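You operate a simulated robot arm through the tools that you are given. There is no shell and no other tool. Be economical: measure what you need, move in short steps, check, and stop when the job is done.

The job below is to be done with a simulated two-armed robot. You get a single attempt, and the scene is never put back.

Task
Pick up the standing job card with one hand, pass it to the other hand and put it on the side wing of the front table. Set down upright: standing job card.
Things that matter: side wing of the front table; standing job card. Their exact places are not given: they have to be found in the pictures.

The check looks at the end state, three seconds after you hand in, the way a careful person would. Anything else that was tipped, shoved, dropped, spilled or broken makes it a failure.

Robot
Two 7-joint arms with two-finger parallel grippers on one trunk, on a base that drives. Base frame: it is fixed to the floor where the robot stands at the start and does not move with it; the origin is under the middle of the robot, x ahead of it, y to its left, z up; the surface under the hand at the start is at about z = 700. Units: mm, degrees, N and s.
The left shoulder is at the start at [110, 170, 1386], the right one opposite. With the tool pointing down near the work surface each hand reaches from about 360 to 700 mm from the robot's upright axis, wherever it stands, measured 20 degrees to its own side. Places, roughly: side wing of the front table [700, 800, 700]. Payload 1.57 kg a hand.
The tool frame of a hand sits at the grasp point between the pads (the TCP): z along the fingers, y along the line on which they close. The tips reach 30 mm beyond it. Largest opening 80 mm; finger width 17, thickness 12; the body of the gripper, 40 by 82 mm, starts 80 mm behind the TCP.
Orientation is that of the tool frame in the base frame, as a unit quaternion [x, y, z, w]. With the fingers straight down and closing along the base's y, the tool's x points along the base's -x, its y along +y and its z along -z.

Tools
- The arms move only by the tool servo_tool. It takes "left_plan", "right_plan" or both (then of equal length, played together; a hand with none holds still); each is a list of rows, each a list of 7 numbers: the turn, a rotation vector about the tool's x, y, z in units of 8 degrees (1.0 is 8 degrees), then the shift along the tool's x, y, z in units of 25 mm (1.0 is 25 mm), then the gripper command, from -1 (shut) to 1 (fully open), values between in proportion. In form: [[ax, ay, az, dx, dy, dz, grip], ...]. A call has 1 to 8 rows; each row shifts and turns the commanded pose from where the row before left it, along the tool's axes as they then stand. A call with a number of a shift or a turn outside -1 to 1 is refused whole. Each row takes 0.2 s and may step no farther than 50 mm and 8.6 degrees from the row before; otherwise, or with a gripper value out of range, the whole call is refused. A pose out of reach is approached as far as the arm can. The call stops where the force on the tool passes 40 N (or 10 N more than at its start, if that is more) or the arm is blocked; 0.2 s more then pass. Each finger travels about 72 mm/s and halts on what it meets, pressing with about 42 N; the grip force reading is that of the motor and also rises with nothing between the fingers. The clock runs only during rows and for 0.2 s after the last one: add rows that do not move to give the fingers time. The reply holds the time, the measured pose of the TCP, the force on the tool along the base axes, the opening and the grip force, in the units named above and with some noise, with the torque about the TCP (base axes, N m) and any sound that the robot's microphone picked up, and new pictures: "show" is both (left out), scene, wrist or none (wrist: the cameras of the hands that moved).
- Cameras (640 x 400 px; columns grow to the right, rows downward): "scene" is now at [156.9, 20.7, 1571.5]; the picture's right is [0.26, -0.96, 0.00], its down [-0.73, -0.20, -0.66] and it looks along [0.63, 0.17, -0.75] (base axes); focal length 283 px, centre (320, 200). "left" rides on the left gripper at [72, 7, -122] in its tool frame; the picture's right is [-0.09, 1.00, 0.00], its down [-0.84, -0.08, -0.54] and it looks along [-0.54, -0.05, 0.84] (tool axes); focal length 238 px, centre (320, 200). "right" rides on the right gripper at [72, -7, -122] in its tool frame; the picture's right is [0.09, 1.00, 0.00], its down [-0.84, 0.08, -0.54] and it looks along [-0.54, 0.05, 0.84] (tool axes); focal length 238 px, centre (320, 200).
- slide_trunk(by): slides the trunk up (or, below 0, down) by that many mm; the arms and the scene camera ride with it, the base frame stays. It gives what a move gives, with no picture.
- steer(legs): drives the robot by 1 to 6 legs, each [ahead, left, turn to the left] in mm, mm and degrees, along the robot's own axes; the way and the turn of a leg run together, so that a leg with both is an arc; at most 1500 mm and 180 degrees a leg. The arms and the cameras ride along, it lands a little off, and it stops where it bumps. It gives what a move gives, and a new picture of the scene camera.
- turn_head(pan, tilt): turns the head with the scene camera to pan (to the left, within 86 degrees either way) and tilt (down, from -29 to 69), counted from straight ahead of the robot. It gives what a move gives, and a new picture of the scene camera.
- measure_at(camera, pixels): there is no depth. For up to 12 entries [column, row, z] of the newest picture of that camera ("zoom" is the newest enlarged one), the place [x, y] in the base frame at which the ray of that pixel passes the height z, good to about 2 mm. The clock stands still meanwhile.
- zoom(camera, box): a new picture of the part [left, top, right, bottom] of that camera's present view, enlarged. The clock stands still meanwhile.
- job_done(): hands the job in; it is judged then, once.

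Keep the steps short. Do not move on a guess: measure, check each grasp and each placing, and mend mistakes. In all there are 80 turns and 260 pictures (those below and enlarged ones count). Leave the grippers open and the arms clear of the work at the hand-in unless told otherwise, and finish with a single line.

The tools are called after "Call:" as a command line: name --argument value ..., lists and objects as JSON in quotes. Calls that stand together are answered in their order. servo_tool: Moves the arms, as the interface text tells. Its arguments: {"type":"object","properties":{"left_plan":{"type":"array"},"right_plan":{"type":"array"},"show":{"type":"string","enum":["both","scene","wrist","none"]}},"required":[]} The other tools are called the same way: slide_trunk (by) slides the trunk up or down; steer (legs) drives the base; turn_head (pan, tilt) turns the head that bears the scene camera; measure_at (camera, pixels) gives the place at which the rays of pixels pass given heights; zoom (camera, box) takes an enlarged picture of a part of a camera's view; job_done () hands the job in.

At the start:

```text
clock: 0.0
left_ee_pos: [483.5, 553.2, 1066.7]
left_tcp_rot: [-0.001, 1.0, 0.0, 0.0]
left_ft_force: [0.0, -0.2, 0.4]
left_ft_torque: [-0.01, 0.0, 0.02]
left_opening: 80.1
left_grasp_force: 0.1
right_ee_pos: [657.6, 104.3, 1063.1]
right_tcp_rot: [0.0, 1.0, 0.0, -0.001]
right_ft_force: [1.3, 0.5, -0.6]
right_ft_torque: [-0.01, -0.01, 0.0]
right_opening: 80.0
right_grasp_force: 0.0
trunk travel left (down, up): [-700.0, 190.0]
robot x, y, heading: [0.2, -2.7, 0.3]
head pan, tilt: [15.2, 49.0]
```

scene: 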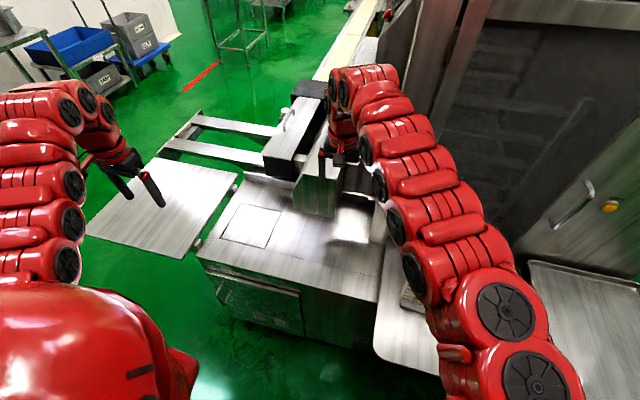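
right: 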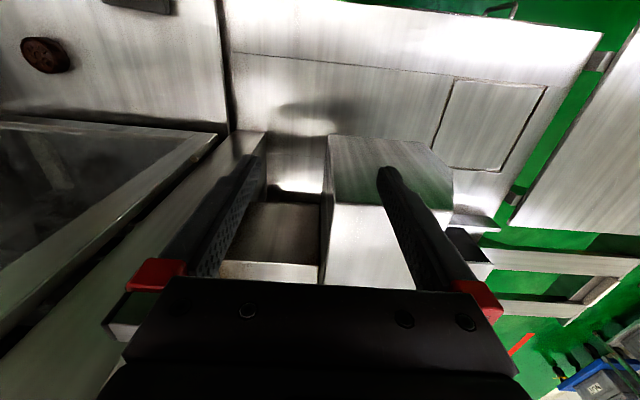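
left: 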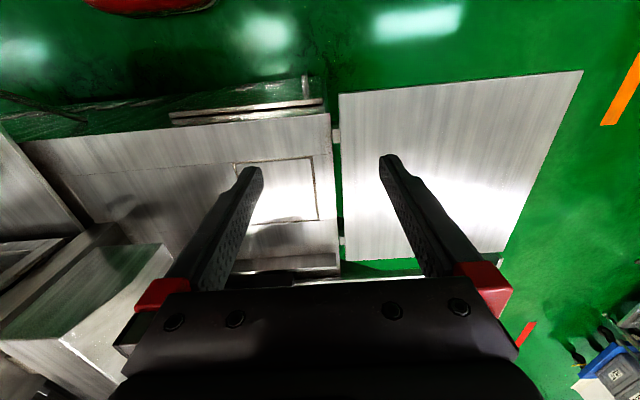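

The job card is not plainly visible; something sits near (410,298), hidden by the right arm. I will turn the head right and look.

Call:
turn_head --pan -30 --tilt 55

Call:
zoom --camera "scene" --box '[0, 0, 640, 400]'

```text
clock: 1.1
left_ee_pos: [483.0, 554.1, 1066.6]
left_tcp_rot: [-0.001, 1.0, 0.0, 0.0]
left_ft_force: [0.3, 0.8, -0.1]
left_ft_torque: [0.02, -0.01, 0.04]
left_opening: 80.1
left_grasp_force: 0.0
right_ee_pos: [657.8, 103.4, 1062.4]
right_tcp_rot: [0.0, 1.0, 0.0, -0.001]
right_ft_force: [0.3, 0.1, 0.4]
right_ft_torque: [0.0, 0.03, -0.03]
right_opening: 80.1
right_grasp_force: 0.1
trunk travel left (down, up): [-700.0, 190.0]
robot x, y, heading: [1.1, 2.4, -0.2]
head pan, tilt: [-30.0, 55.0]
```

scene: 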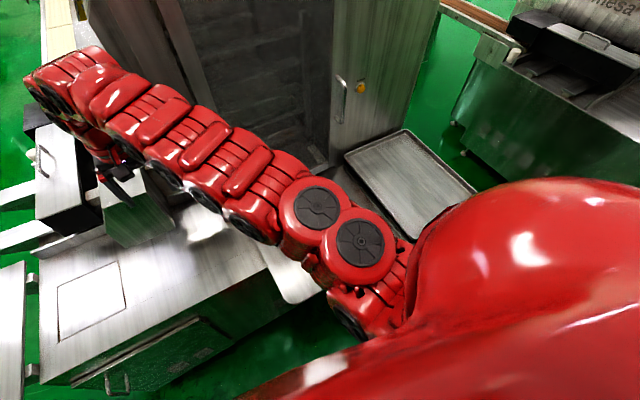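

```text
1.00 times, centred on (320, 200) of scene (not enlarged: the box is as wide or as high as the picture)
```

zoom: 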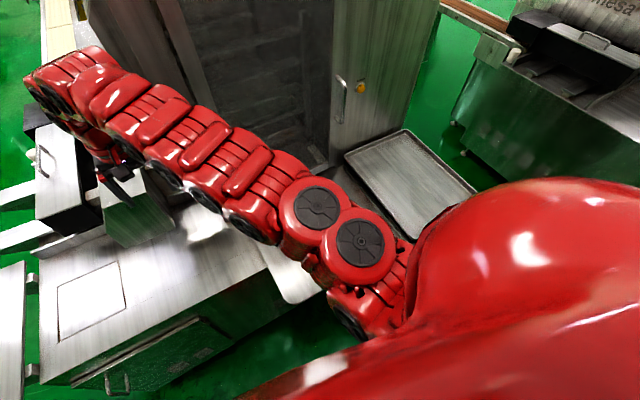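

The arm blocks the view. I'll draw the right hand back and to the right at its present height (about 1063) and look with the wrist camera.

Call:
servo_tool --right_plan '[[0, 0, 0, 1, -1, 0, 1], [0, 0, 0, 1, -1, 0, 1], [0, 0, 0, 1, -1, 0, 1], [0, 0, 0, 1, -1, 0, 1], [0, 0, 0, 1, -1, 0, 1], [0, 0, 0, 1, -1, 0, 1], [0, 0, 0, 1, -1, 0, 1], [0, 0, 0, 1, -1, 0, 1]]'

```text
clock: 2.9
left_ee_pos: [482.2, 554.1, 1066.3]
left_tcp_rot: [-0.001, 1.0, 0.0, 0.0]
left_ft_force: [0.0, 0.5, 0.6]
left_ft_torque: [0.01, -0.01, -0.02]
left_opening: 80.1
left_grasp_force: 0.0
right_ee_pos: [600.2, 45.8, 1063.4]
right_tcp_rot: [-0.001, 1.0, 0.0, 0.0]
right_ft_force: [0.3, 0.5, -0.4]
right_ft_torque: [0.02, 0.0, 0.02]
right_opening: 79.6
right_grasp_force: 0.2
right hand out of reach, approached as far as the arm can: row 3, 4, 5, 6, 7, 8
trunk travel left (down, up): [-700.0, 190.0]
robot x, y, heading: [-0.3, 0.9, 0.0]
head pan, tilt: [-30.0, 55.0]
```

scene: 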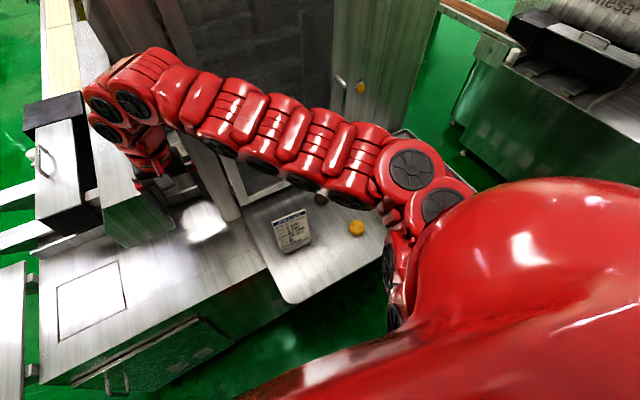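
right: 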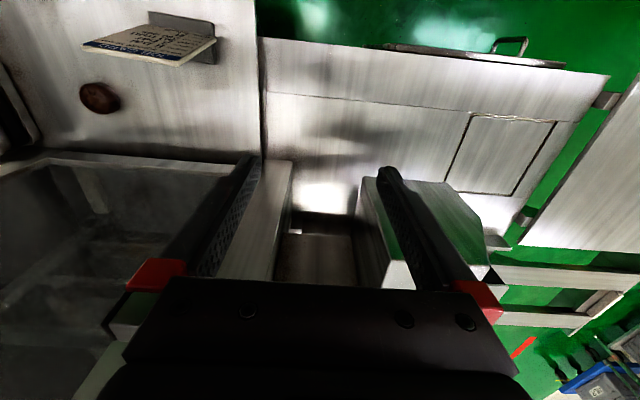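

The card is at about (292,230) in the scene picture, with knobs near it. I'll enlarge it.

Call:
zoom --camera "scene" --box '[240, 190, 400, 290]'

Call:
zoom --camera "right" --box '[50, 0, 250, 125]'

Call:
measure_at --camera "scene" --pixels '[[283, 254, 700], [310, 242, 700], [272, 222, 780], [304, 210, 780], [356, 229, 700], [288, 303, 700]]'

Call:
measure_at --camera "right" --pixels '[[149, 12, 700], [214, 22, 700], [214, 64, 700], [83, 45, 780], [185, 65, 780], [216, 38, 780], [130, 27, 780]]'

```text
4.00 times, centred on (320, 240) of scene
```

zoom: 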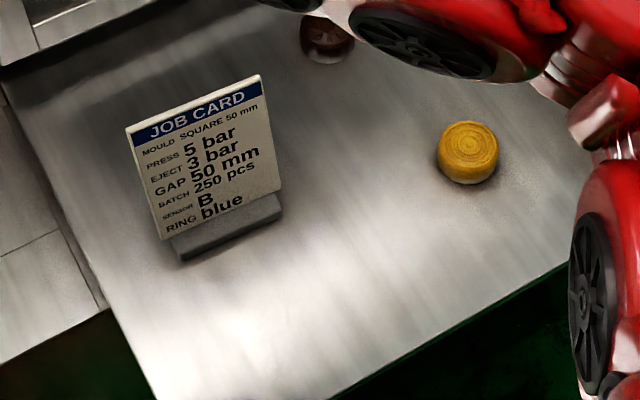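

```text
3.20 times, centred on (150, 62) of right
```

zoom: 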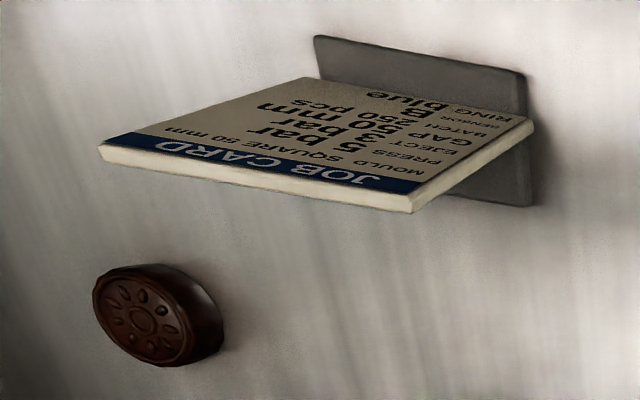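

```text
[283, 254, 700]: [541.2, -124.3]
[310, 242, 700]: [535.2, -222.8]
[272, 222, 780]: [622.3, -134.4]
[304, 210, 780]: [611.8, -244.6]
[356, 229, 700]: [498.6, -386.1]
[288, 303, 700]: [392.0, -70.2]
```

```text
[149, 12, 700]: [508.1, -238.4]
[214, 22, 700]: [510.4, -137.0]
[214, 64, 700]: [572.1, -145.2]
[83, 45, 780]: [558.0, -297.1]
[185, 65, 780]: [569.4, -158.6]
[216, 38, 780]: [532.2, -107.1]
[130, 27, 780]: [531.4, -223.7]
```

Call:
measure_at --camera "zoom" --pixels '[[316, 37, 760], [526, 76, 760], [532, 206, 760], [98, 146, 840], [410, 211, 840], [532, 122, 780], [416, 190, 840], [100, 146, 860], [410, 211, 860], [150, 320, 770]]'

Call:
zoom --camera "scene" --box '[262, 195, 326, 265]'

```text
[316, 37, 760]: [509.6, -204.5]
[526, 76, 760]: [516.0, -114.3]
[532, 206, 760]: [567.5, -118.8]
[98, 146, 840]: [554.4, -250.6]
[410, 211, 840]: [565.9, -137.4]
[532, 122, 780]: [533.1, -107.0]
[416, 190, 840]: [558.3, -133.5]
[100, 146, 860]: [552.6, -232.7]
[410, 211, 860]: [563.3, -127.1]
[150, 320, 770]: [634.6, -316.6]
```

```text
5.71 times, centred on (294, 230) of scene
```

zoom: 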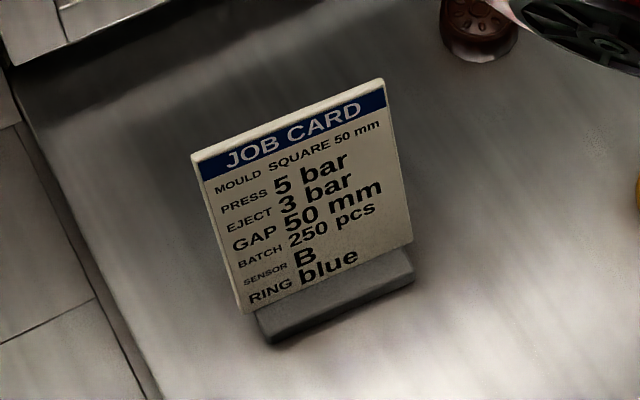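

Call:
measure_at --camera "zoom" --pixels '[[267, 344, 750], [414, 282, 750], [256, 315, 770], [410, 252, 770], [192, 155, 850], [382, 79, 850], [246, 313, 770], [412, 242, 770], [387, 106, 850], [204, 180, 850]]'

```text
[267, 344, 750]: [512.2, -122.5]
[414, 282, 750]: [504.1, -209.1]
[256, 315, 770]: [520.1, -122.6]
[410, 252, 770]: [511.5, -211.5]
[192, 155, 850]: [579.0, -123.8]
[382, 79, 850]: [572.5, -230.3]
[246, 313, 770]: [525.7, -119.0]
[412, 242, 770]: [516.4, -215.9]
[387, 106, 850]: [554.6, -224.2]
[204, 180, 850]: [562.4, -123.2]
```

Card: top edge about z 878 from (561,-118) to (554,-220), leaning back about 10°, base roughly centred (540,-162). I'll raise the trunk so the hands work at a comfortable height above the card.

Call:
slide_trunk --by 170

Call:
servo_tool --right_plan '[[0, 0, 0, 0, 0, 1, 1], [0, 0, 0, 0, 0, 1, 1], [0, 0, 0, 0, 0, 1, 1], [0, 0, 0, 0, 0, 1, 1]]' --show "scene"

```text
clock: 4.8
left_ee_pos: [482.3, 553.4, 1237.0]
left_tcp_rot: [-0.001, 1.0, 0.0, 0.0]
left_ft_force: [0.4, -0.5, 0.1]
left_ft_torque: [0.0, 0.03, -0.01]
left_opening: 80.1
left_grasp_force: 0.1
right_ee_pos: [600.6, 45.7, 1234.0]
right_tcp_rot: [0.001, 1.0, 0.0, 0.0]
right_ft_force: [0.9, 0.1, -0.4]
right_ft_torque: [0.02, 0.03, 0.01]
right_opening: 80.1
right_grasp_force: 0.1
trunk travel left (down, up): [-870.0, 20.0]
robot x, y, heading: [1.1, 0.1, -0.1]
head pan, tilt: [-30.0, 55.0]
```

```text
clock: 5.8
left_ee_pos: [483.3, 553.3, 1235.8]
left_tcp_rot: [-0.001, 1.0, 0.0, 0.0]
left_ft_force: [-0.1, -0.8, -0.5]
left_ft_torque: [0.01, 0.0, 0.03]
left_opening: 79.9
left_grasp_force: 0.1
right_ee_pos: [599.6, 45.5, 1132.5]
right_tcp_rot: [0.0, 1.0, 0.0, 0.0]
right_ft_force: [-0.9, -0.2, 0.1]
right_ft_torque: [-0.01, -0.02, 0.01]
right_opening: 79.9
right_grasp_force: 0.1
trunk travel left (down, up): [-870.0, 20.0]
robot x, y, heading: [0.3, 4.9, -0.2]
head pan, tilt: [-30.0, 55.0]
```

scene: 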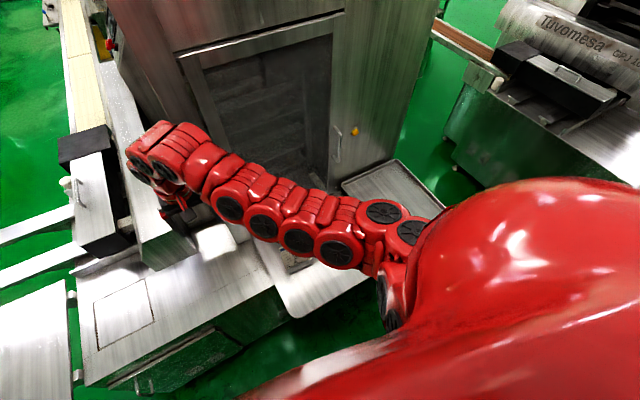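

The command follows the reached pose. Next, translate the right hand to about (560,-150), staying high.

Call:
servo_tool --right_plan '[[0, 0, 0, 0.2, -1, 0, 1], [0, 0, 0, 0.2, -1, 0, 1], [0, 0, 0, 0.2, -1, 0, 1], [0, 0, 0, 0.2, -1, 0, 1], [0, 0, 0, 0.2, -1, 0, 1], [0, 0, 0, 0.2, -1, 0, 1], [0, 0, 0, 0.2, -1, 0, 1], [0, 0, 0, 0.2, -1, 0, 1]]' --show "wrist"

```text
clock: 7.7
left_ee_pos: [483.6, 554.3, 1236.9]
left_tcp_rot: [-0.001, 1.0, 0.0, 0.0]
left_ft_force: [-0.2, 0.9, -0.7]
left_ft_torque: [0.0, 0.0, 0.0]
left_opening: 79.9
left_grasp_force: 0.0
right_ee_pos: [598.2, 38.3, 1132.7]
right_tcp_rot: [0.001, 1.0, 0.0, 0.001]
right_ft_force: [0.9, 0.7, -0.2]
right_ft_torque: [0.0, -0.01, -0.02]
right_opening: 80.2
right_grasp_force: 0.2
right hand out of reach, approached as far as the arm can: row 1, 2, 3, 4, 5, 6, 7, 8
trunk travel left (down, up): [-870.0, 20.0]
robot x, y, heading: [-1.1, 1.1, 0.2]
head pan, tilt: [-30.0, 55.0]
```

right: 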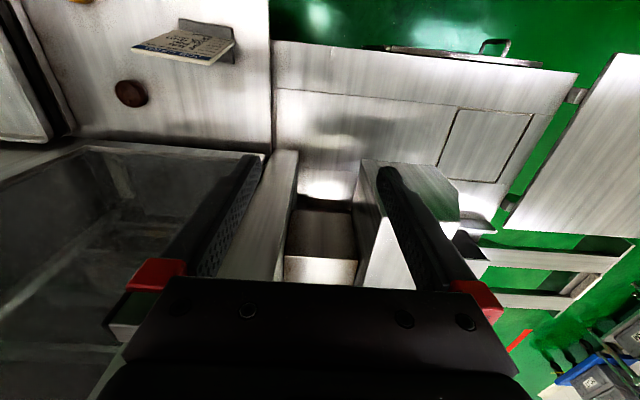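

The arm seems to be at a joint limit in this orientation. I'll try turning the tool about its z (az negative), needed anyway.

Call:
servo_tool --right_plan '[[0, 0, -1, 0, 0, 0, 1], [0, 0, -1, 0, 0, 0, 1], [0, 0, -1, 0, 0, 0, 1], [0, 0, -1, 0, 0, 0, 1]]' --show "none"

```text
clock: 8.7
left_ee_pos: [482.5, 553.1, 1236.2]
left_tcp_rot: [-0.001, 1.0, -0.001, 0.0]
left_ft_force: [0.5, -0.1, -0.2]
left_ft_torque: [0.0, 0.02, 0.0]
left_opening: 80.1
left_grasp_force: 0.0
right_ee_pos: [597.8, 35.7, 1133.0]
right_tcp_rot: [-0.276, 0.961, 0.0, 0.0]
right_ft_force: [-0.4, -0.7, 0.3]
right_ft_torque: [-0.03, 0.0, -0.01]
right_opening: 79.9
right_grasp_force: 0.1
trunk travel left (down, up): [-870.0, 20.0]
robot x, y, heading: [-1.7, 0.6, 0.1]
head pan, tilt: [-30.0, 55.0]
```

Turning works. Continue to 90°.

Call:
servo_tool --right_plan '[[0, 0, -1, 0, 0, 0, 1], [0, 0, -1, 0, 0, 0, 1], [0, 0, -1, 0, 0, 0, 1], [0, 0, -1, 0, 0, 0, 1], [0, 0, -1, 0, 0, 0, 1], [0, 0, -1, 0, 0, 0, 1], [0, 0, -1, 0, 0, 0, 1], [0, 0, -0.25, 0, 0, 0, 1]]' --show "none"

Call:
servo_tool --right_plan '[[0, 0, 0, 1, 0, 0, 1], [0, 0, 0, 1, 0, 0, 1], [0, 0, 0, 1, 0, 0, 1], [0, 0, 0, 1, 0, 0, 1]]' --show "both"

```text
clock: 10.4
left_ee_pos: [482.2, 554.6, 1237.1]
left_tcp_rot: [-0.001, 1.0, 0.0, 0.001]
left_ft_force: [0.1, 0.4, 0.0]
left_ft_torque: [0.0, 0.0, -0.01]
left_opening: 80.1
left_grasp_force: 0.1
right_ee_pos: [596.2, 37.7, 1132.2]
right_tcp_rot: [0.707, -0.707, 0.0, 0.001]
right_ft_force: [-0.8, 0.3, -0.2]
right_ft_torque: [0.04, 0.03, -0.01]
right_opening: 80.1
right_grasp_force: 0.0
trunk travel left (down, up): [-870.0, 20.0]
robot x, y, heading: [-2.2, 0.3, 0.2]
head pan, tilt: [-30.0, 55.0]
```

```text
clock: 11.4
left_ee_pos: [483.6, 552.9, 1235.2]
left_tcp_rot: [0.0, 1.0, 0.0, 0.0]
left_ft_force: [-0.3, 0.7, -0.3]
left_ft_torque: [-0.03, 0.04, -0.01]
left_opening: 80.2
left_grasp_force: 0.1
right_ee_pos: [616.0, -14.7, 1122.9]
right_tcp_rot: [0.707, -0.707, 0.0, -0.001]
right_ft_force: [-0.7, -0.3, 0.1]
right_ft_torque: [0.05, -0.01, 0.0]
right_opening: 79.9
right_grasp_force: 0.1
right hand out of reach, approached as far as the arm can: row 1, 2, 3, 4
trunk travel left (down, up): [-870.0, 20.0]
robot x, y, heading: [1.6, 1.2, 0.1]
head pan, tilt: [-30.0, 55.0]
```

scene: 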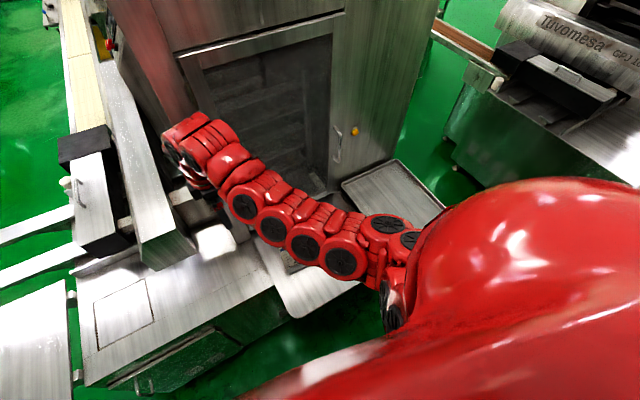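
right: 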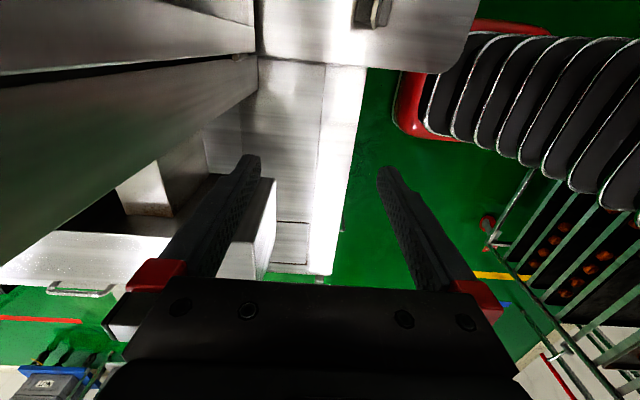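

The arm has a minimum reach from its shoulder; lower down it will be freer. I'll move diagonally down and to the right (staying at x≈616, beyond the card's top at 561, tips ending above ~930).

Call:
servo_tool --right_plan '[[0, 0, 0, 0.8, 0, 0.8, 1], [0, 0, 0, 0.8, 0, 0.8, 1], [0, 0, 0, 0.8, 0, 0.8, 1], [0, 0, 0, 0.8, 0, 0.8, 1], [0, 0, 0, 0.8, 0, 0.8, 1], [0, 0, 0, 0.8, 0, 0.8, 1], [0, 0, 0, 0.8, 0, 0.8, 1]]' --show "both"

```text
clock: 13.1
left_ee_pos: [483.2, 553.2, 1236.2]
left_tcp_rot: [0.0, 1.0, 0.0, 0.0]
left_ft_force: [0.2, -0.5, -0.7]
left_ft_torque: [0.0, 0.01, 0.01]
left_opening: 79.8
left_grasp_force: 0.0
right_ee_pos: [617.6, -153.4, 982.4]
right_tcp_rot: [-0.707, 0.707, 0.0, 0.0]
right_ft_force: [0.0, -0.3, -0.4]
right_ft_torque: [-0.02, 0.01, 0.03]
right_opening: 80.2
right_grasp_force: 0.0
trunk travel left (down, up): [-870.0, 20.0]
robot x, y, heading: [0.2, 2.0, -0.0]
head pan, tilt: [-30.0, 55.0]
```

scene: 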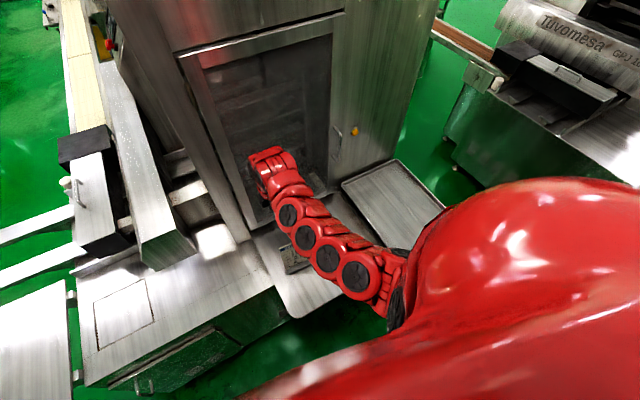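
right: 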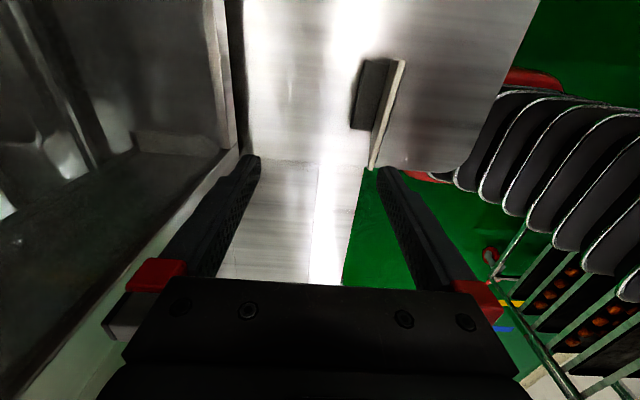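

The card shows edge-on at (385,110) in the right wrist picture. Enlarge and measure its top and base.

Call:
zoom --camera "right" --box '[320, 45, 448, 180]'

```text
2.96 times, centred on (384, 112) of right
```

zoom: 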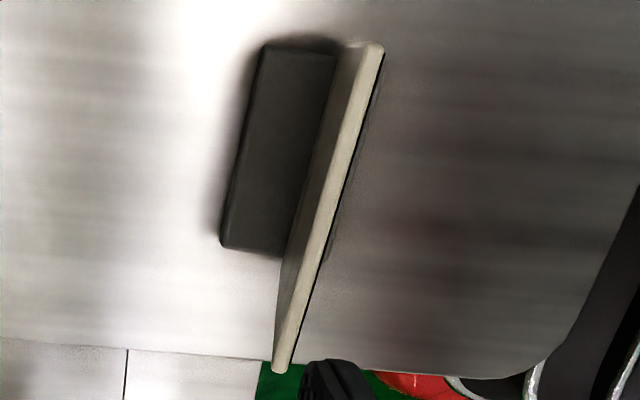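

Call:
measure_at --camera "zoom" --pixels '[[372, 43, 878], [354, 43, 878], [384, 46, 878], [275, 370, 878], [290, 370, 878], [265, 46, 750], [222, 243, 750], [265, 46, 760], [222, 243, 760], [333, 55, 760], [288, 235, 760], [338, 46, 760]]'

```text
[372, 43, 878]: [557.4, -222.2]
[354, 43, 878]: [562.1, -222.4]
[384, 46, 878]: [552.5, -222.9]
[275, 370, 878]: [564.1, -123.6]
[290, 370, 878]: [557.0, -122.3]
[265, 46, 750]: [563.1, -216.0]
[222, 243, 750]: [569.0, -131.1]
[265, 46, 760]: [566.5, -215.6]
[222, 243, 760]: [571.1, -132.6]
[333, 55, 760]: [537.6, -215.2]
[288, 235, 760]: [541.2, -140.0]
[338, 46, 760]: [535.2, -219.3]
```

Card top edge at z≈878: from (556.5,-222) to (560.5,-123), yaw about -3.5°, lean ≈11°. I'll orient the right tool to suit: yaw 3.5°, lean 11°, and tilt 16° within the card plane so the left hand has room later.

Call:
servo_tool --right_plan '[[0, 0, 0.44, 0, 0, 0, 1], [-0.7, 0, 0, 0, 0, 0, 1], [-0.7, 0, 0, 0, 0, 0, 1], [0, -1, 0, 0, 0, 0, 1], [0, -1, 0, 0, 0, 0, 1]]' --show "none"

```text
clock: 14.2
left_ee_pos: [482.3, 552.8, 1238.5]
left_tcp_rot: [-0.001, 1.0, 0.0, -0.001]
left_ft_force: [-0.3, 0.9, -0.2]
left_ft_torque: [0.02, 0.0, 0.03]
left_opening: 80.0
left_grasp_force: 0.0
right_ee_pos: [615.9, -153.1, 983.2]
right_tcp_rot: [-0.666, 0.726, 0.167, 0.036]
right_ft_force: [0.3, -0.1, 0.0]
right_ft_torque: [-0.01, -0.01, 0.03]
right_opening: 79.8
right_grasp_force: 0.0
trunk travel left (down, up): [-870.0, 20.0]
robot x, y, heading: [0.4, -2.9, 0.0]
head pan, tilt: [-30.0, 55.0]
```

Orientation is as wanted (tool z ≈ (-0.17,0.29,-0.94)). Move to the pre-grasp point (570,-230,943), tips above the card's top.

Call:
servo_tool --right_plan '[[0, 0, 0, 0.9, 0.33, 0.23, 1], [0, 0, 0, 0.9, 0.33, 0.23, 1], [0, 0, 0, 0.9, 0.33, 0.23, 1], [0, 0, 0, 0.9, 0.33, 0.23, 1], [0, 0, 0, 0, 0, 0, 1]]' --show "wrist"

Call:
zoom --camera "right" --box '[220, 100, 420, 260]'

```text
clock: 15.4
left_ee_pos: [482.7, 554.1, 1236.7]
left_tcp_rot: [-0.001, 1.0, -0.001, 0.0]
left_ft_force: [0.3, 0.5, 0.1]
left_ft_torque: [0.0, 0.01, 0.01]
left_opening: 80.0
left_grasp_force: 0.0
right_ee_pos: [569.7, -232.1, 945.0]
right_tcp_rot: [-0.666, 0.727, 0.166, 0.035]
right_ft_force: [0.5, 0.5, 1.0]
right_ft_torque: [0.0, 0.01, 0.01]
right_opening: 80.0
right_grasp_force: 0.1
trunk travel left (down, up): [-870.0, 20.0]
robot x, y, heading: [3.7, 0.9, -0.1]
head pan, tilt: [-30.0, 55.0]
```

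right: 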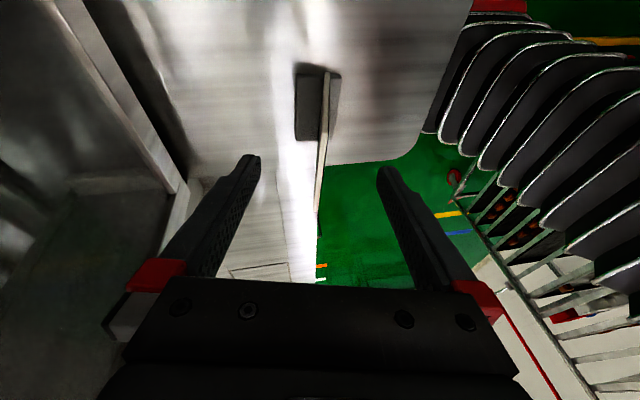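

```text
2.50 times, centred on (320, 180) of right
```

zoom: 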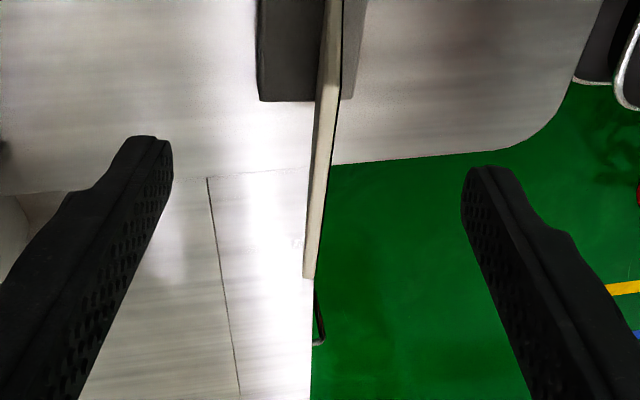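

The card is edge-on and centred between the fingers. Advance 75 mm along the tool, then look.

Call:
servo_tool --right_plan '[[0, 0, 0, 0, 0, 1, 1], [0, 0, 0, 0, 0, 1, 1], [0, 0, 0, 0, 0, 1, 1], [0, 0, 0, 0, 0, 0, 1]]' --show "wrist"

```text
clock: 16.4
left_ee_pos: [483.1, 553.3, 1236.9]
left_tcp_rot: [-0.001, 1.0, 0.0, 0.0]
left_ft_force: [-0.1, 0.7, -0.3]
left_ft_torque: [0.02, 0.0, -0.01]
left_opening: 80.0
left_grasp_force: 0.0
right_ee_pos: [557.3, -210.1, 873.0]
right_tcp_rot: [-0.665, 0.727, 0.165, 0.034]
right_ft_force: [-0.2, 0.9, 0.7]
right_ft_torque: [0.0, 0.0, 0.0]
right_opening: 80.0
right_grasp_force: 0.1
trunk travel left (down, up): [-870.0, 20.0]
robot x, y, heading: [-0.5, 1.8, -0.1]
head pan, tilt: [-30.0, 55.0]
```

right: 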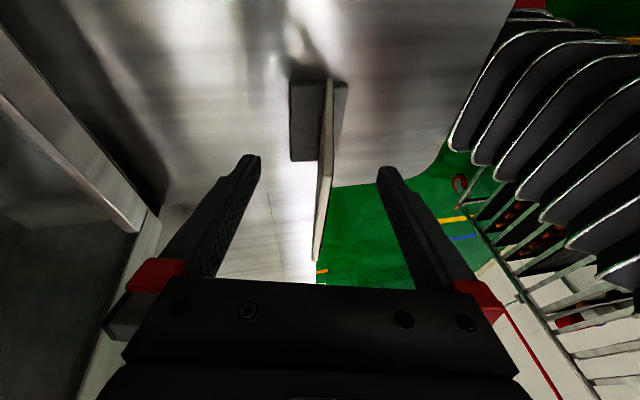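

Advance 25 mm more and close.

Call:
servo_tool --right_plan '[[0, 0, 0, 0, 0, 1, 1], [0, 0, 0, 0, 0, 0, 1], [0, 0, 0, 0, 0, 0, -1], [0, 0, 0, 0, 0, 0, -1], [0, 0, 0, 0, 0, 0, -1], [0, 0, 0, 0, 0, 0, -1], [0, 0, 0, 0, 0, 0, -1]]' --show "both"

```text
clock: 18.1
left_ee_pos: [483.3, 554.5, 1237.2]
left_tcp_rot: [-0.001, 1.0, 0.0, -0.001]
left_ft_force: [-0.3, 0.6, -0.6]
left_ft_torque: [0.02, 0.0, 0.01]
left_opening: 80.1
left_grasp_force: 0.1
right_ee_pos: [552.2, -202.8, 850.0]
right_tcp_rot: [-0.665, 0.727, 0.166, 0.035]
right_ft_force: [-1.9, -0.2, 2.5]
right_ft_torque: [0.35, 0.41, 0.17]
right_opening: 5.8
right_grasp_force: 25.5
trunk travel left (down, up): [-870.0, 20.0]
robot x, y, heading: [1.8, 2.7, -0.2]
head pan, tilt: [-30.0, 55.0]
```

scene: 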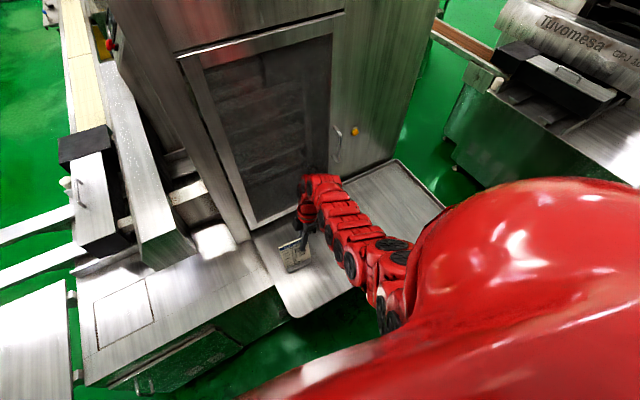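
right: 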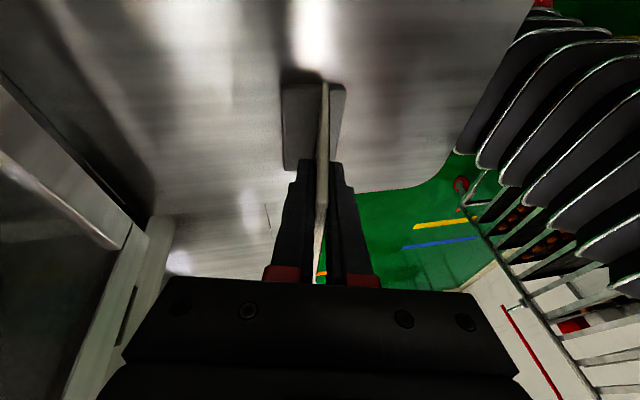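

Gripped (5.8 mm). Lift about 75 mm straight up and check.

Call:
servo_tool --right_plan '[[0, 0, 0, -0.275, 0.194, -0.941, -1], [0, 0, 0, -0.275, 0.194, -0.941, -1], [0, 0, 0, -0.275, 0.194, -0.941, -1], [0, 0, 0, 0, 0, 0, -1]]' --show "both"

```text
clock: 19.1
left_ee_pos: [482.7, 552.4, 1236.6]
left_tcp_rot: [-0.001, 1.0, 0.0, 0.0]
left_ft_force: [0.4, -0.1, 0.3]
left_ft_torque: [-0.02, 0.05, 0.02]
left_opening: 80.5
left_grasp_force: 0.1
right_ee_pos: [552.9, -201.9, 923.7]
right_tcp_rot: [-0.665, 0.727, 0.166, 0.034]
right_ft_force: [0.2, 0.6, -3.3]
right_ft_torque: [-0.09, 0.0, 0.03]
right_opening: 6.0
right_grasp_force: 25.2
trunk travel left (down, up): [-870.0, 20.0]
robot x, y, heading: [-0.1, 1.1, -0.2]
head pan, tilt: [-30.0, 55.0]
```

scene: 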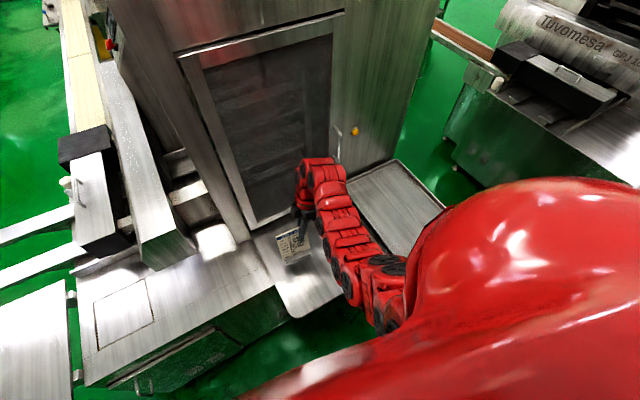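
right: 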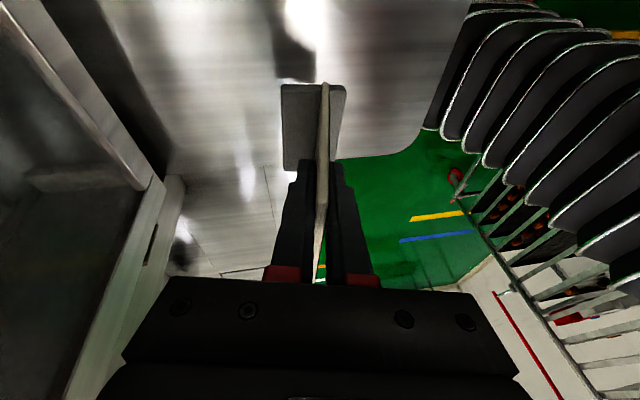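

The card came up cleanly (≈3.5 N). I want to back off for free room; first check what the rack at the right of the wrist picture is and where.

Call:
measure_at --camera "right" --pixels '[[450, 180, 0], [500, 290, 0], [440, 215, 0], [500, 290, 600], [600, 280, 600], [450, 180, 600]]'

Call:
turn_head --pan 45 --tilt 55

Call:
turn_head --pan 86 --tilt 45

```text
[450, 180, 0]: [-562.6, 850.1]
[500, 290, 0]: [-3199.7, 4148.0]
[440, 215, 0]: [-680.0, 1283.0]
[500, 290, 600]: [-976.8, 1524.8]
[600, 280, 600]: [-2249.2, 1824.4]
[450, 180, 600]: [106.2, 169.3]
```

```text
clock: 20.5
left_ee_pos: [483.9, 552.8, 1236.3]
left_tcp_rot: [-0.001, 1.0, 0.0, 0.0]
left_ft_force: [-0.2, 0.0, -1.1]
left_ft_torque: [-0.01, 0.0, 0.0]
left_opening: 80.0
left_grasp_force: 0.1
right_ee_pos: [553.6, -202.0, 925.0]
right_tcp_rot: [-0.665, 0.727, 0.166, 0.034]
right_ft_force: [-0.7, -0.2, -3.2]
right_ft_torque: [-0.08, -0.04, 0.03]
right_opening: 5.7
right_grasp_force: 26.1
trunk travel left (down, up): [-870.0, 20.0]
robot x, y, heading: [0.6, 0.3, -0.0]
head pan, tilt: [45.0, 55.0]
```

scene: 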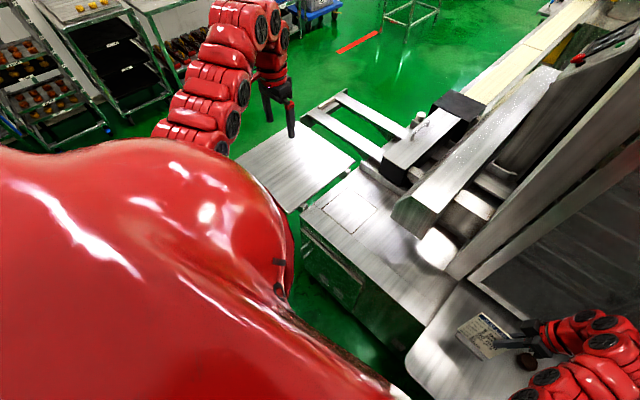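

```text
clock: 21.6
left_ee_pos: [483.7, 553.1, 1236.5]
left_tcp_rot: [-0.001, 1.0, 0.001, 0.0]
left_ft_force: [0.1, -0.1, -0.3]
left_ft_torque: [-0.03, 0.0, -0.02]
left_opening: 80.2
left_grasp_force: 0.1
right_ee_pos: [554.5, -203.1, 926.1]
right_tcp_rot: [-0.665, 0.727, 0.166, 0.035]
right_ft_force: [0.6, -0.2, -3.9]
right_ft_torque: [-0.12, -0.05, 0.02]
right_opening: 5.6
right_grasp_force: 25.3
trunk travel left (down, up): [-870.0, 20.0]
robot x, y, heading: [1.6, -4.8, -0.2]
head pan, tilt: [85.9, 45.0]
```

scene: 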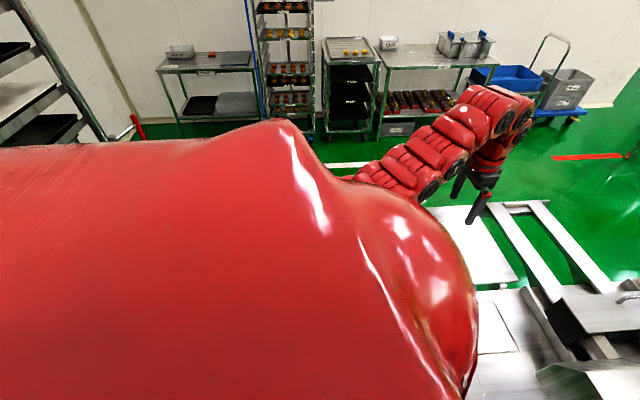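

There is plenty of free floor to the left; the wing (square plate) is empty. Drive straight back 300 mm, then look ahead.

Call:
steer --legs '[[-300, 0, 0]]'

Call:
turn_head --pan 10 --tilt 50

```text
clock: 23.7
left_ee_pos: [275.8, 546.7, 1235.0]
left_tcp_rot: [0.005, 1.0, -0.001, -0.002]
left_ft_force: [0.5, 0.3, -0.1]
left_ft_torque: [0.0, 0.03, 0.0]
left_opening: 79.8
left_grasp_force: 0.1
right_ee_pos: [339.3, -209.4, 921.9]
right_tcp_rot: [-0.662, 0.73, 0.166, 0.034]
right_ft_force: [0.2, 0.1, -3.8]
right_ft_torque: [-0.12, 0.0, 0.01]
right_opening: 5.9
right_grasp_force: 25.8
trunk travel left (down, up): [-870.0, 20.0]
robot x, y, heading: [-212.7, 0.8, -0.7]
head pan, tilt: [85.9, 45.0]
stopped in leg 1: the robot was blocked; the commanded pose is now the measured one
```

scene: 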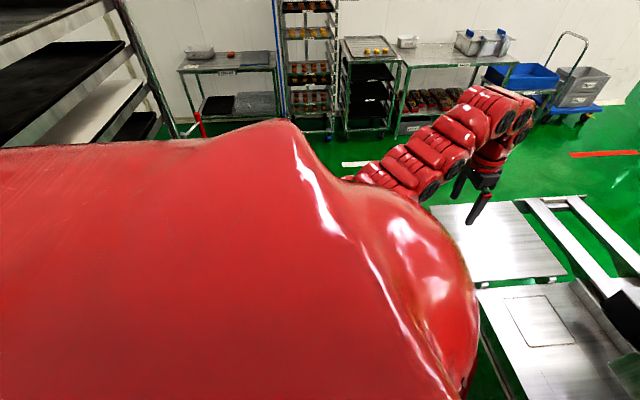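

```text
clock: 25.1
left_ee_pos: [270.8, 547.9, 1237.3]
left_tcp_rot: [0.004, 1.0, -0.001, 0.001]
left_ft_force: [1.0, 0.8, 0.1]
left_ft_torque: [0.0, 0.02, -0.03]
left_opening: 80.1
left_grasp_force: 0.1
right_ee_pos: [334.6, -208.1, 924.9]
right_tcp_rot: [-0.663, 0.729, 0.165, 0.035]
right_ft_force: [-1.1, 0.9, -2.7]
right_ft_torque: [-0.09, -0.02, 0.01]
right_opening: 5.8
right_grasp_force: 25.5
trunk travel left (down, up): [-870.0, 20.0]
robot x, y, heading: [-218.7, 1.0, -0.3]
head pan, tilt: [10.0, 50.0]
```

scene: 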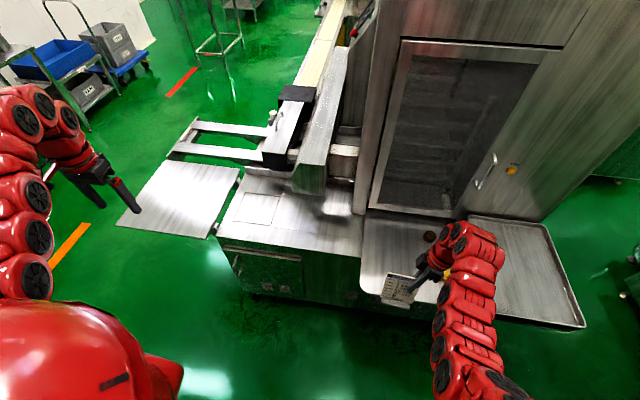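

I bumped something behind; ease forward 40 mm off it. Card now hangs clear in front of the table.

Call:
steer --legs '[[40, 0, 0]]'

Call:
zoom --camera "scene" --box '[330, 220, 490, 320]'

```text
clock: 26.0
left_ee_pos: [303.8, 546.4, 1238.3]
left_tcp_rot: [0.003, 1.0, 0.0, 0.002]
left_ft_force: [-1.1, 0.1, 0.4]
left_ft_torque: [0.01, -0.04, -0.03]
left_opening: 79.8
left_grasp_force: 0.1
right_ee_pos: [368.4, -208.6, 926.9]
right_tcp_rot: [-0.663, 0.729, 0.163, 0.036]
right_ft_force: [-1.2, 0.1, -3.6]
right_ft_torque: [-0.09, -0.08, -0.03]
right_opening: 6.0
right_grasp_force: 25.9
trunk travel left (down, up): [-870.0, 20.0]
robot x, y, heading: [-177.9, -2.9, -0.5]
head pan, tilt: [10.0, 50.0]
```

scene: 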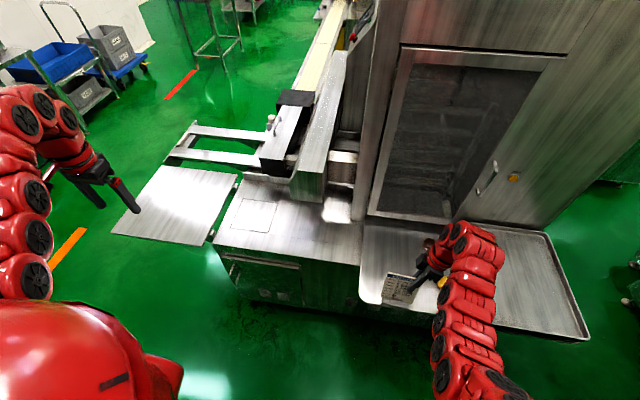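

```text
4.00 times, centred on (410, 270) of scene
```

zoom: 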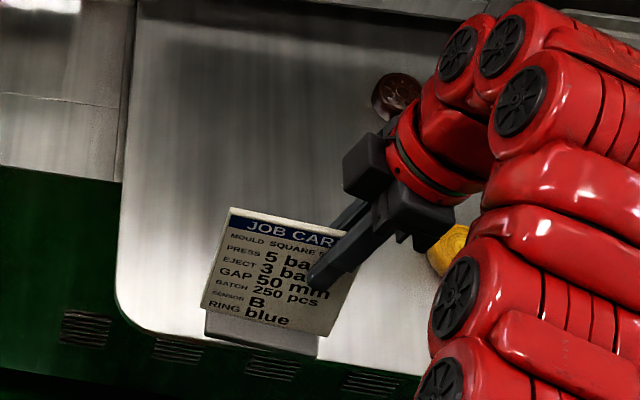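

Card steady. Now turn the left tool (az +) and bring the right hand 150 mm to the left (y ≈ -58), both together.

Call:
servo_tool --left_plan '[[0, 0, 1, 0, 0, 0, 1], [0, 0, 1, 0, 0, 0, 1], [0, 0, 1, 0, 0, 0, 1], [0, 0, 1, 0, 0, 0, 1], [0, 0, 1, 0, 0, 0, 1], [0, 0, 1, 0, 0, 0, 1], [0, 0, 1, 0, 0, 0, 1], [0, 0, 1, 0, 0, 0, 1]]' --right_plan '[[0, 0, 0, -0.955, 0.057, 0.29, -1], [0, 0, 0, -0.955, 0.057, 0.29, -1], [0, 0, 0, -0.955, 0.057, 0.29, -1], [0, 0, 0, -0.955, 0.057, 0.29, -1], [0, 0, 0, -0.955, 0.057, 0.29, -1], [0, 0, 0, -0.955, 0.057, 0.29, -1], [0, 0, 0, 0, 0, 0, -1], [0, 0, 0, 0, 0, 0, -1]]' --show "scene"

```text
clock: 27.8
left_ee_pos: [309.5, 546.2, 1236.3]
left_tcp_rot: [0.533, 0.846, -0.001, -0.001]
left_ft_force: [0.0, 0.8, -0.7]
left_ft_torque: [0.01, 0.0, -0.01]
left_opening: 80.1
left_grasp_force: 0.0
right_ee_pos: [375.1, -60.0, 924.2]
right_tcp_rot: [-0.663, 0.73, 0.165, 0.035]
right_ft_force: [0.4, -0.2, -3.4]
right_ft_torque: [-0.12, -0.01, -0.02]
right_opening: 6.0
right_grasp_force: 25.4
trunk travel left (down, up): [-870.0, 20.0]
robot x, y, heading: [-179.1, -4.7, -0.4]
head pan, tilt: [10.0, 50.0]
```

scene: 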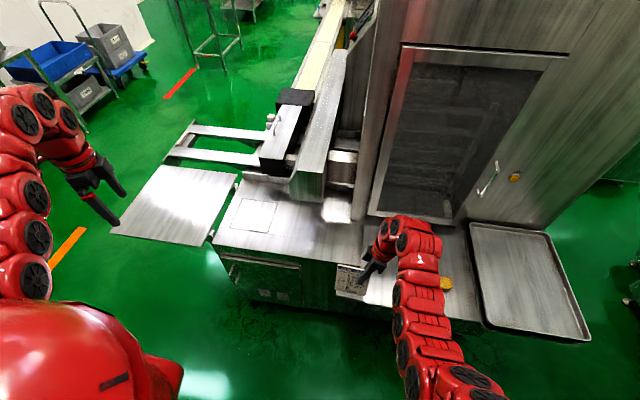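

Finish the left turn (93.4° total) and lean 11°.

Call:
servo_tool --left_plan '[[0, 0, 1, 0, 0, 0, 1], [0, 0, 1, 0, 0, 0, 1], [0, 0, 1, 0, 0, 0, 1], [0, 0, 0.6, 0, 0, 0, 1], [0.7, 0, 0, 0, 0, 0, 1], [0.7, 0, 0, 0, 0, 0, 1], [0, 0, 0, 0, 0, 1, 1], [0, 0, 0, 0, 0, 1, 1]]' --show "scene"

```text
clock: 29.6
left_ee_pos: [300.6, 547.9, 1187.0]
left_tcp_rot: [0.724, 0.683, -0.068, -0.07]
left_ft_force: [-0.5, -0.3, 0.4]
left_ft_torque: [-0.02, 0.01, 0.01]
left_opening: 79.9
left_grasp_force: 0.0
right_ee_pos: [374.8, -60.6, 924.5]
right_tcp_rot: [-0.662, 0.73, 0.165, 0.036]
right_ft_force: [-0.5, 0.5, -4.1]
right_ft_torque: [-0.1, 0.0, 0.06]
right_opening: 5.7
right_grasp_force: 25.4
trunk travel left (down, up): [-870.0, 20.0]
robot x, y, heading: [-179.1, -0.5, -0.6]
head pan, tilt: [10.0, 50.0]
```

scene: 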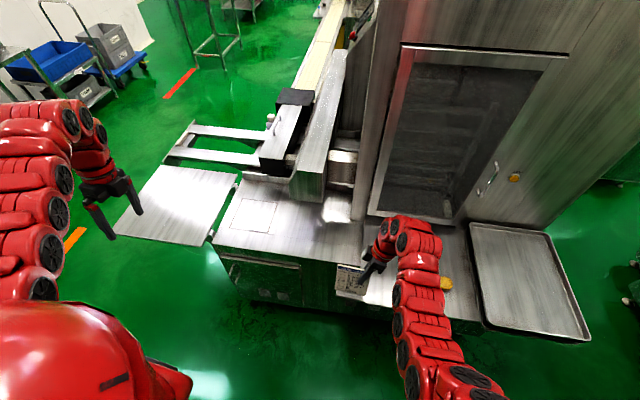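

Left tool now mirrors the card plane exactly. Move it down and across toward a waiting point (385,119,924) left of the card, in two calls.

Call:
servo_tool --left_plan '[[0, 0, 0, -1, 0.79, 1, 1], [0, 0, 0, -1, 0.79, 1, 1], [0, 0, 0, -1, 0.79, 1, 1], [0, 0, 0, -1, 0.79, 1, 1], [0, 0, 0, -1, 0.79, 1, 1], [0, 0, 0, -1, 0.79, 1, 1], [0, 0, 0, -1, 0.79, 1, 1], [0, 0, 0, -1, 0.79, 1, 1]]' --show "none"

Call:
servo_tool --left_plan '[[0, 0, 0, -1, 0, 0.2, 1], [0, 0, 0, -1, 0, 0.2, 1], [0, 0, 0, -1, 0, 0.2, 1], [0, 0, 0, -1, 0, 0.2, 1], [0, 0, 0, -1, 0, 0.2, 1], [0, 0, 0, -1, 0, 0.2, 1], [0, 0, 0, -1, 0, 0.2, 1]]' --show "both"

```text
clock: 31.4
left_ee_pos: [406.9, 340.9, 960.6]
left_tcp_rot: [0.723, 0.684, -0.067, -0.072]
left_ft_force: [0.4, -0.4, -0.1]
left_ft_torque: [0.01, 0.03, 0.0]
left_opening: 79.9
left_grasp_force: 0.1
right_ee_pos: [375.9, -60.3, 924.0]
right_tcp_rot: [-0.663, 0.73, 0.166, 0.035]
right_ft_force: [-0.1, -0.8, -3.6]
right_ft_torque: [-0.1, -0.03, 0.0]
right_opening: 5.6
right_grasp_force: 26.1
trunk travel left (down, up): [-870.0, 20.0]
robot x, y, heading: [-176.5, -0.5, -0.7]
head pan, tilt: [10.0, 50.0]
```

```text
clock: 33.0
left_ee_pos: [388.3, 166.6, 925.9]
left_tcp_rot: [0.723, 0.684, -0.067, -0.072]
left_ft_force: [-0.2, -0.3, -0.5]
left_ft_torque: [0.02, -0.03, -0.02]
left_opening: 80.1
left_grasp_force: 0.0
right_ee_pos: [375.4, -61.0, 925.3]
right_tcp_rot: [-0.662, 0.731, 0.165, 0.035]
right_ft_force: [-0.3, -0.1, -3.3]
right_ft_torque: [-0.07, -0.03, -0.02]
right_opening: 5.9
right_grasp_force: 25.8
trunk travel left (down, up): [-870.0, 20.0]
robot x, y, heading: [-181.0, -5.8, -0.4]
head pan, tilt: [10.0, 50.0]
```

scene: 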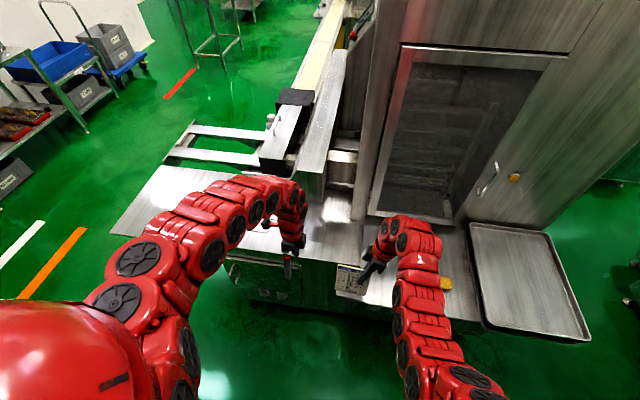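
left: 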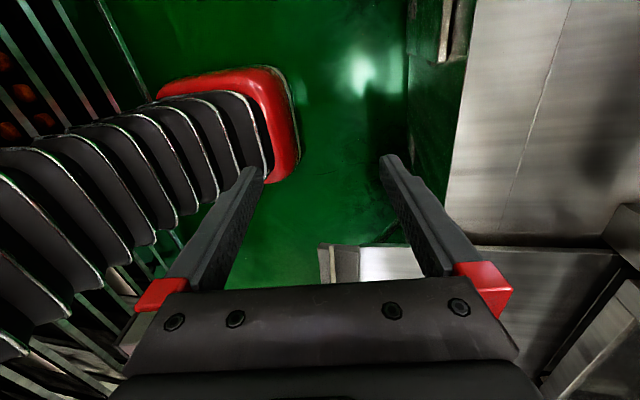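

The card appears between the left fingers' lines at (340,262). Slide in along the card by 100 mm and check.

Call:
servo_tool --left_plan '[[0, 0, 0, -1, 0, 0, 1], [0, 0, 0, -1, 0, 0, 1], [0, 0, 0, -1, 0, 0, 1], [0, 0, 0, -1, 0, 0, 1], [0, 0, 0, 0, 0, 0, 1]]' --show "both"

Call:
zoom --camera "scene" --box '[250, 190, 450, 315]'

```text
clock: 34.2
left_ee_pos: [383.6, 66.7, 927.9]
left_tcp_rot: [0.723, 0.684, -0.068, -0.07]
left_ft_force: [0.4, 0.1, 0.6]
left_ft_torque: [0.0, -0.01, 0.0]
left_opening: 80.3
left_grasp_force: 0.1
right_ee_pos: [374.6, -59.2, 925.0]
right_tcp_rot: [-0.662, 0.73, 0.165, 0.035]
right_ft_force: [0.5, -0.3, -4.2]
right_ft_torque: [-0.11, -0.03, -0.02]
right_opening: 5.9
right_grasp_force: 25.5
trunk travel left (down, up): [-870.0, 20.0]
robot x, y, heading: [-178.1, -4.8, -0.4]
head pan, tilt: [10.0, 50.0]
```

scene: 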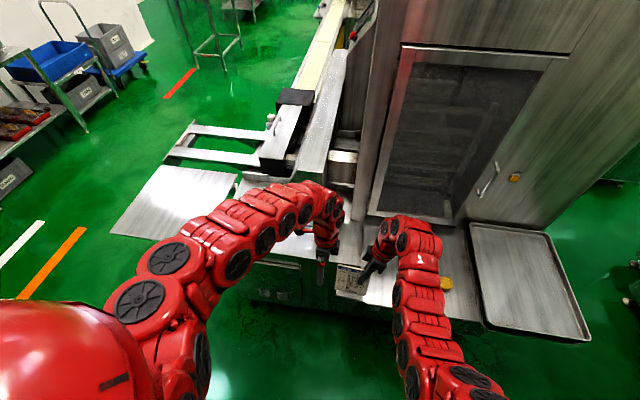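
left: 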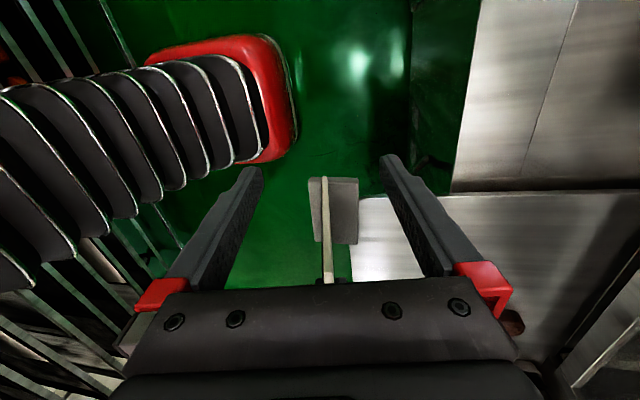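

```text
3.20 times, centred on (350, 252) of scene
```

zoom: 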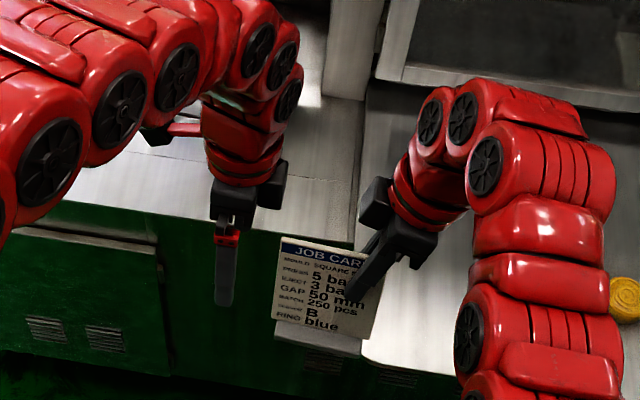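

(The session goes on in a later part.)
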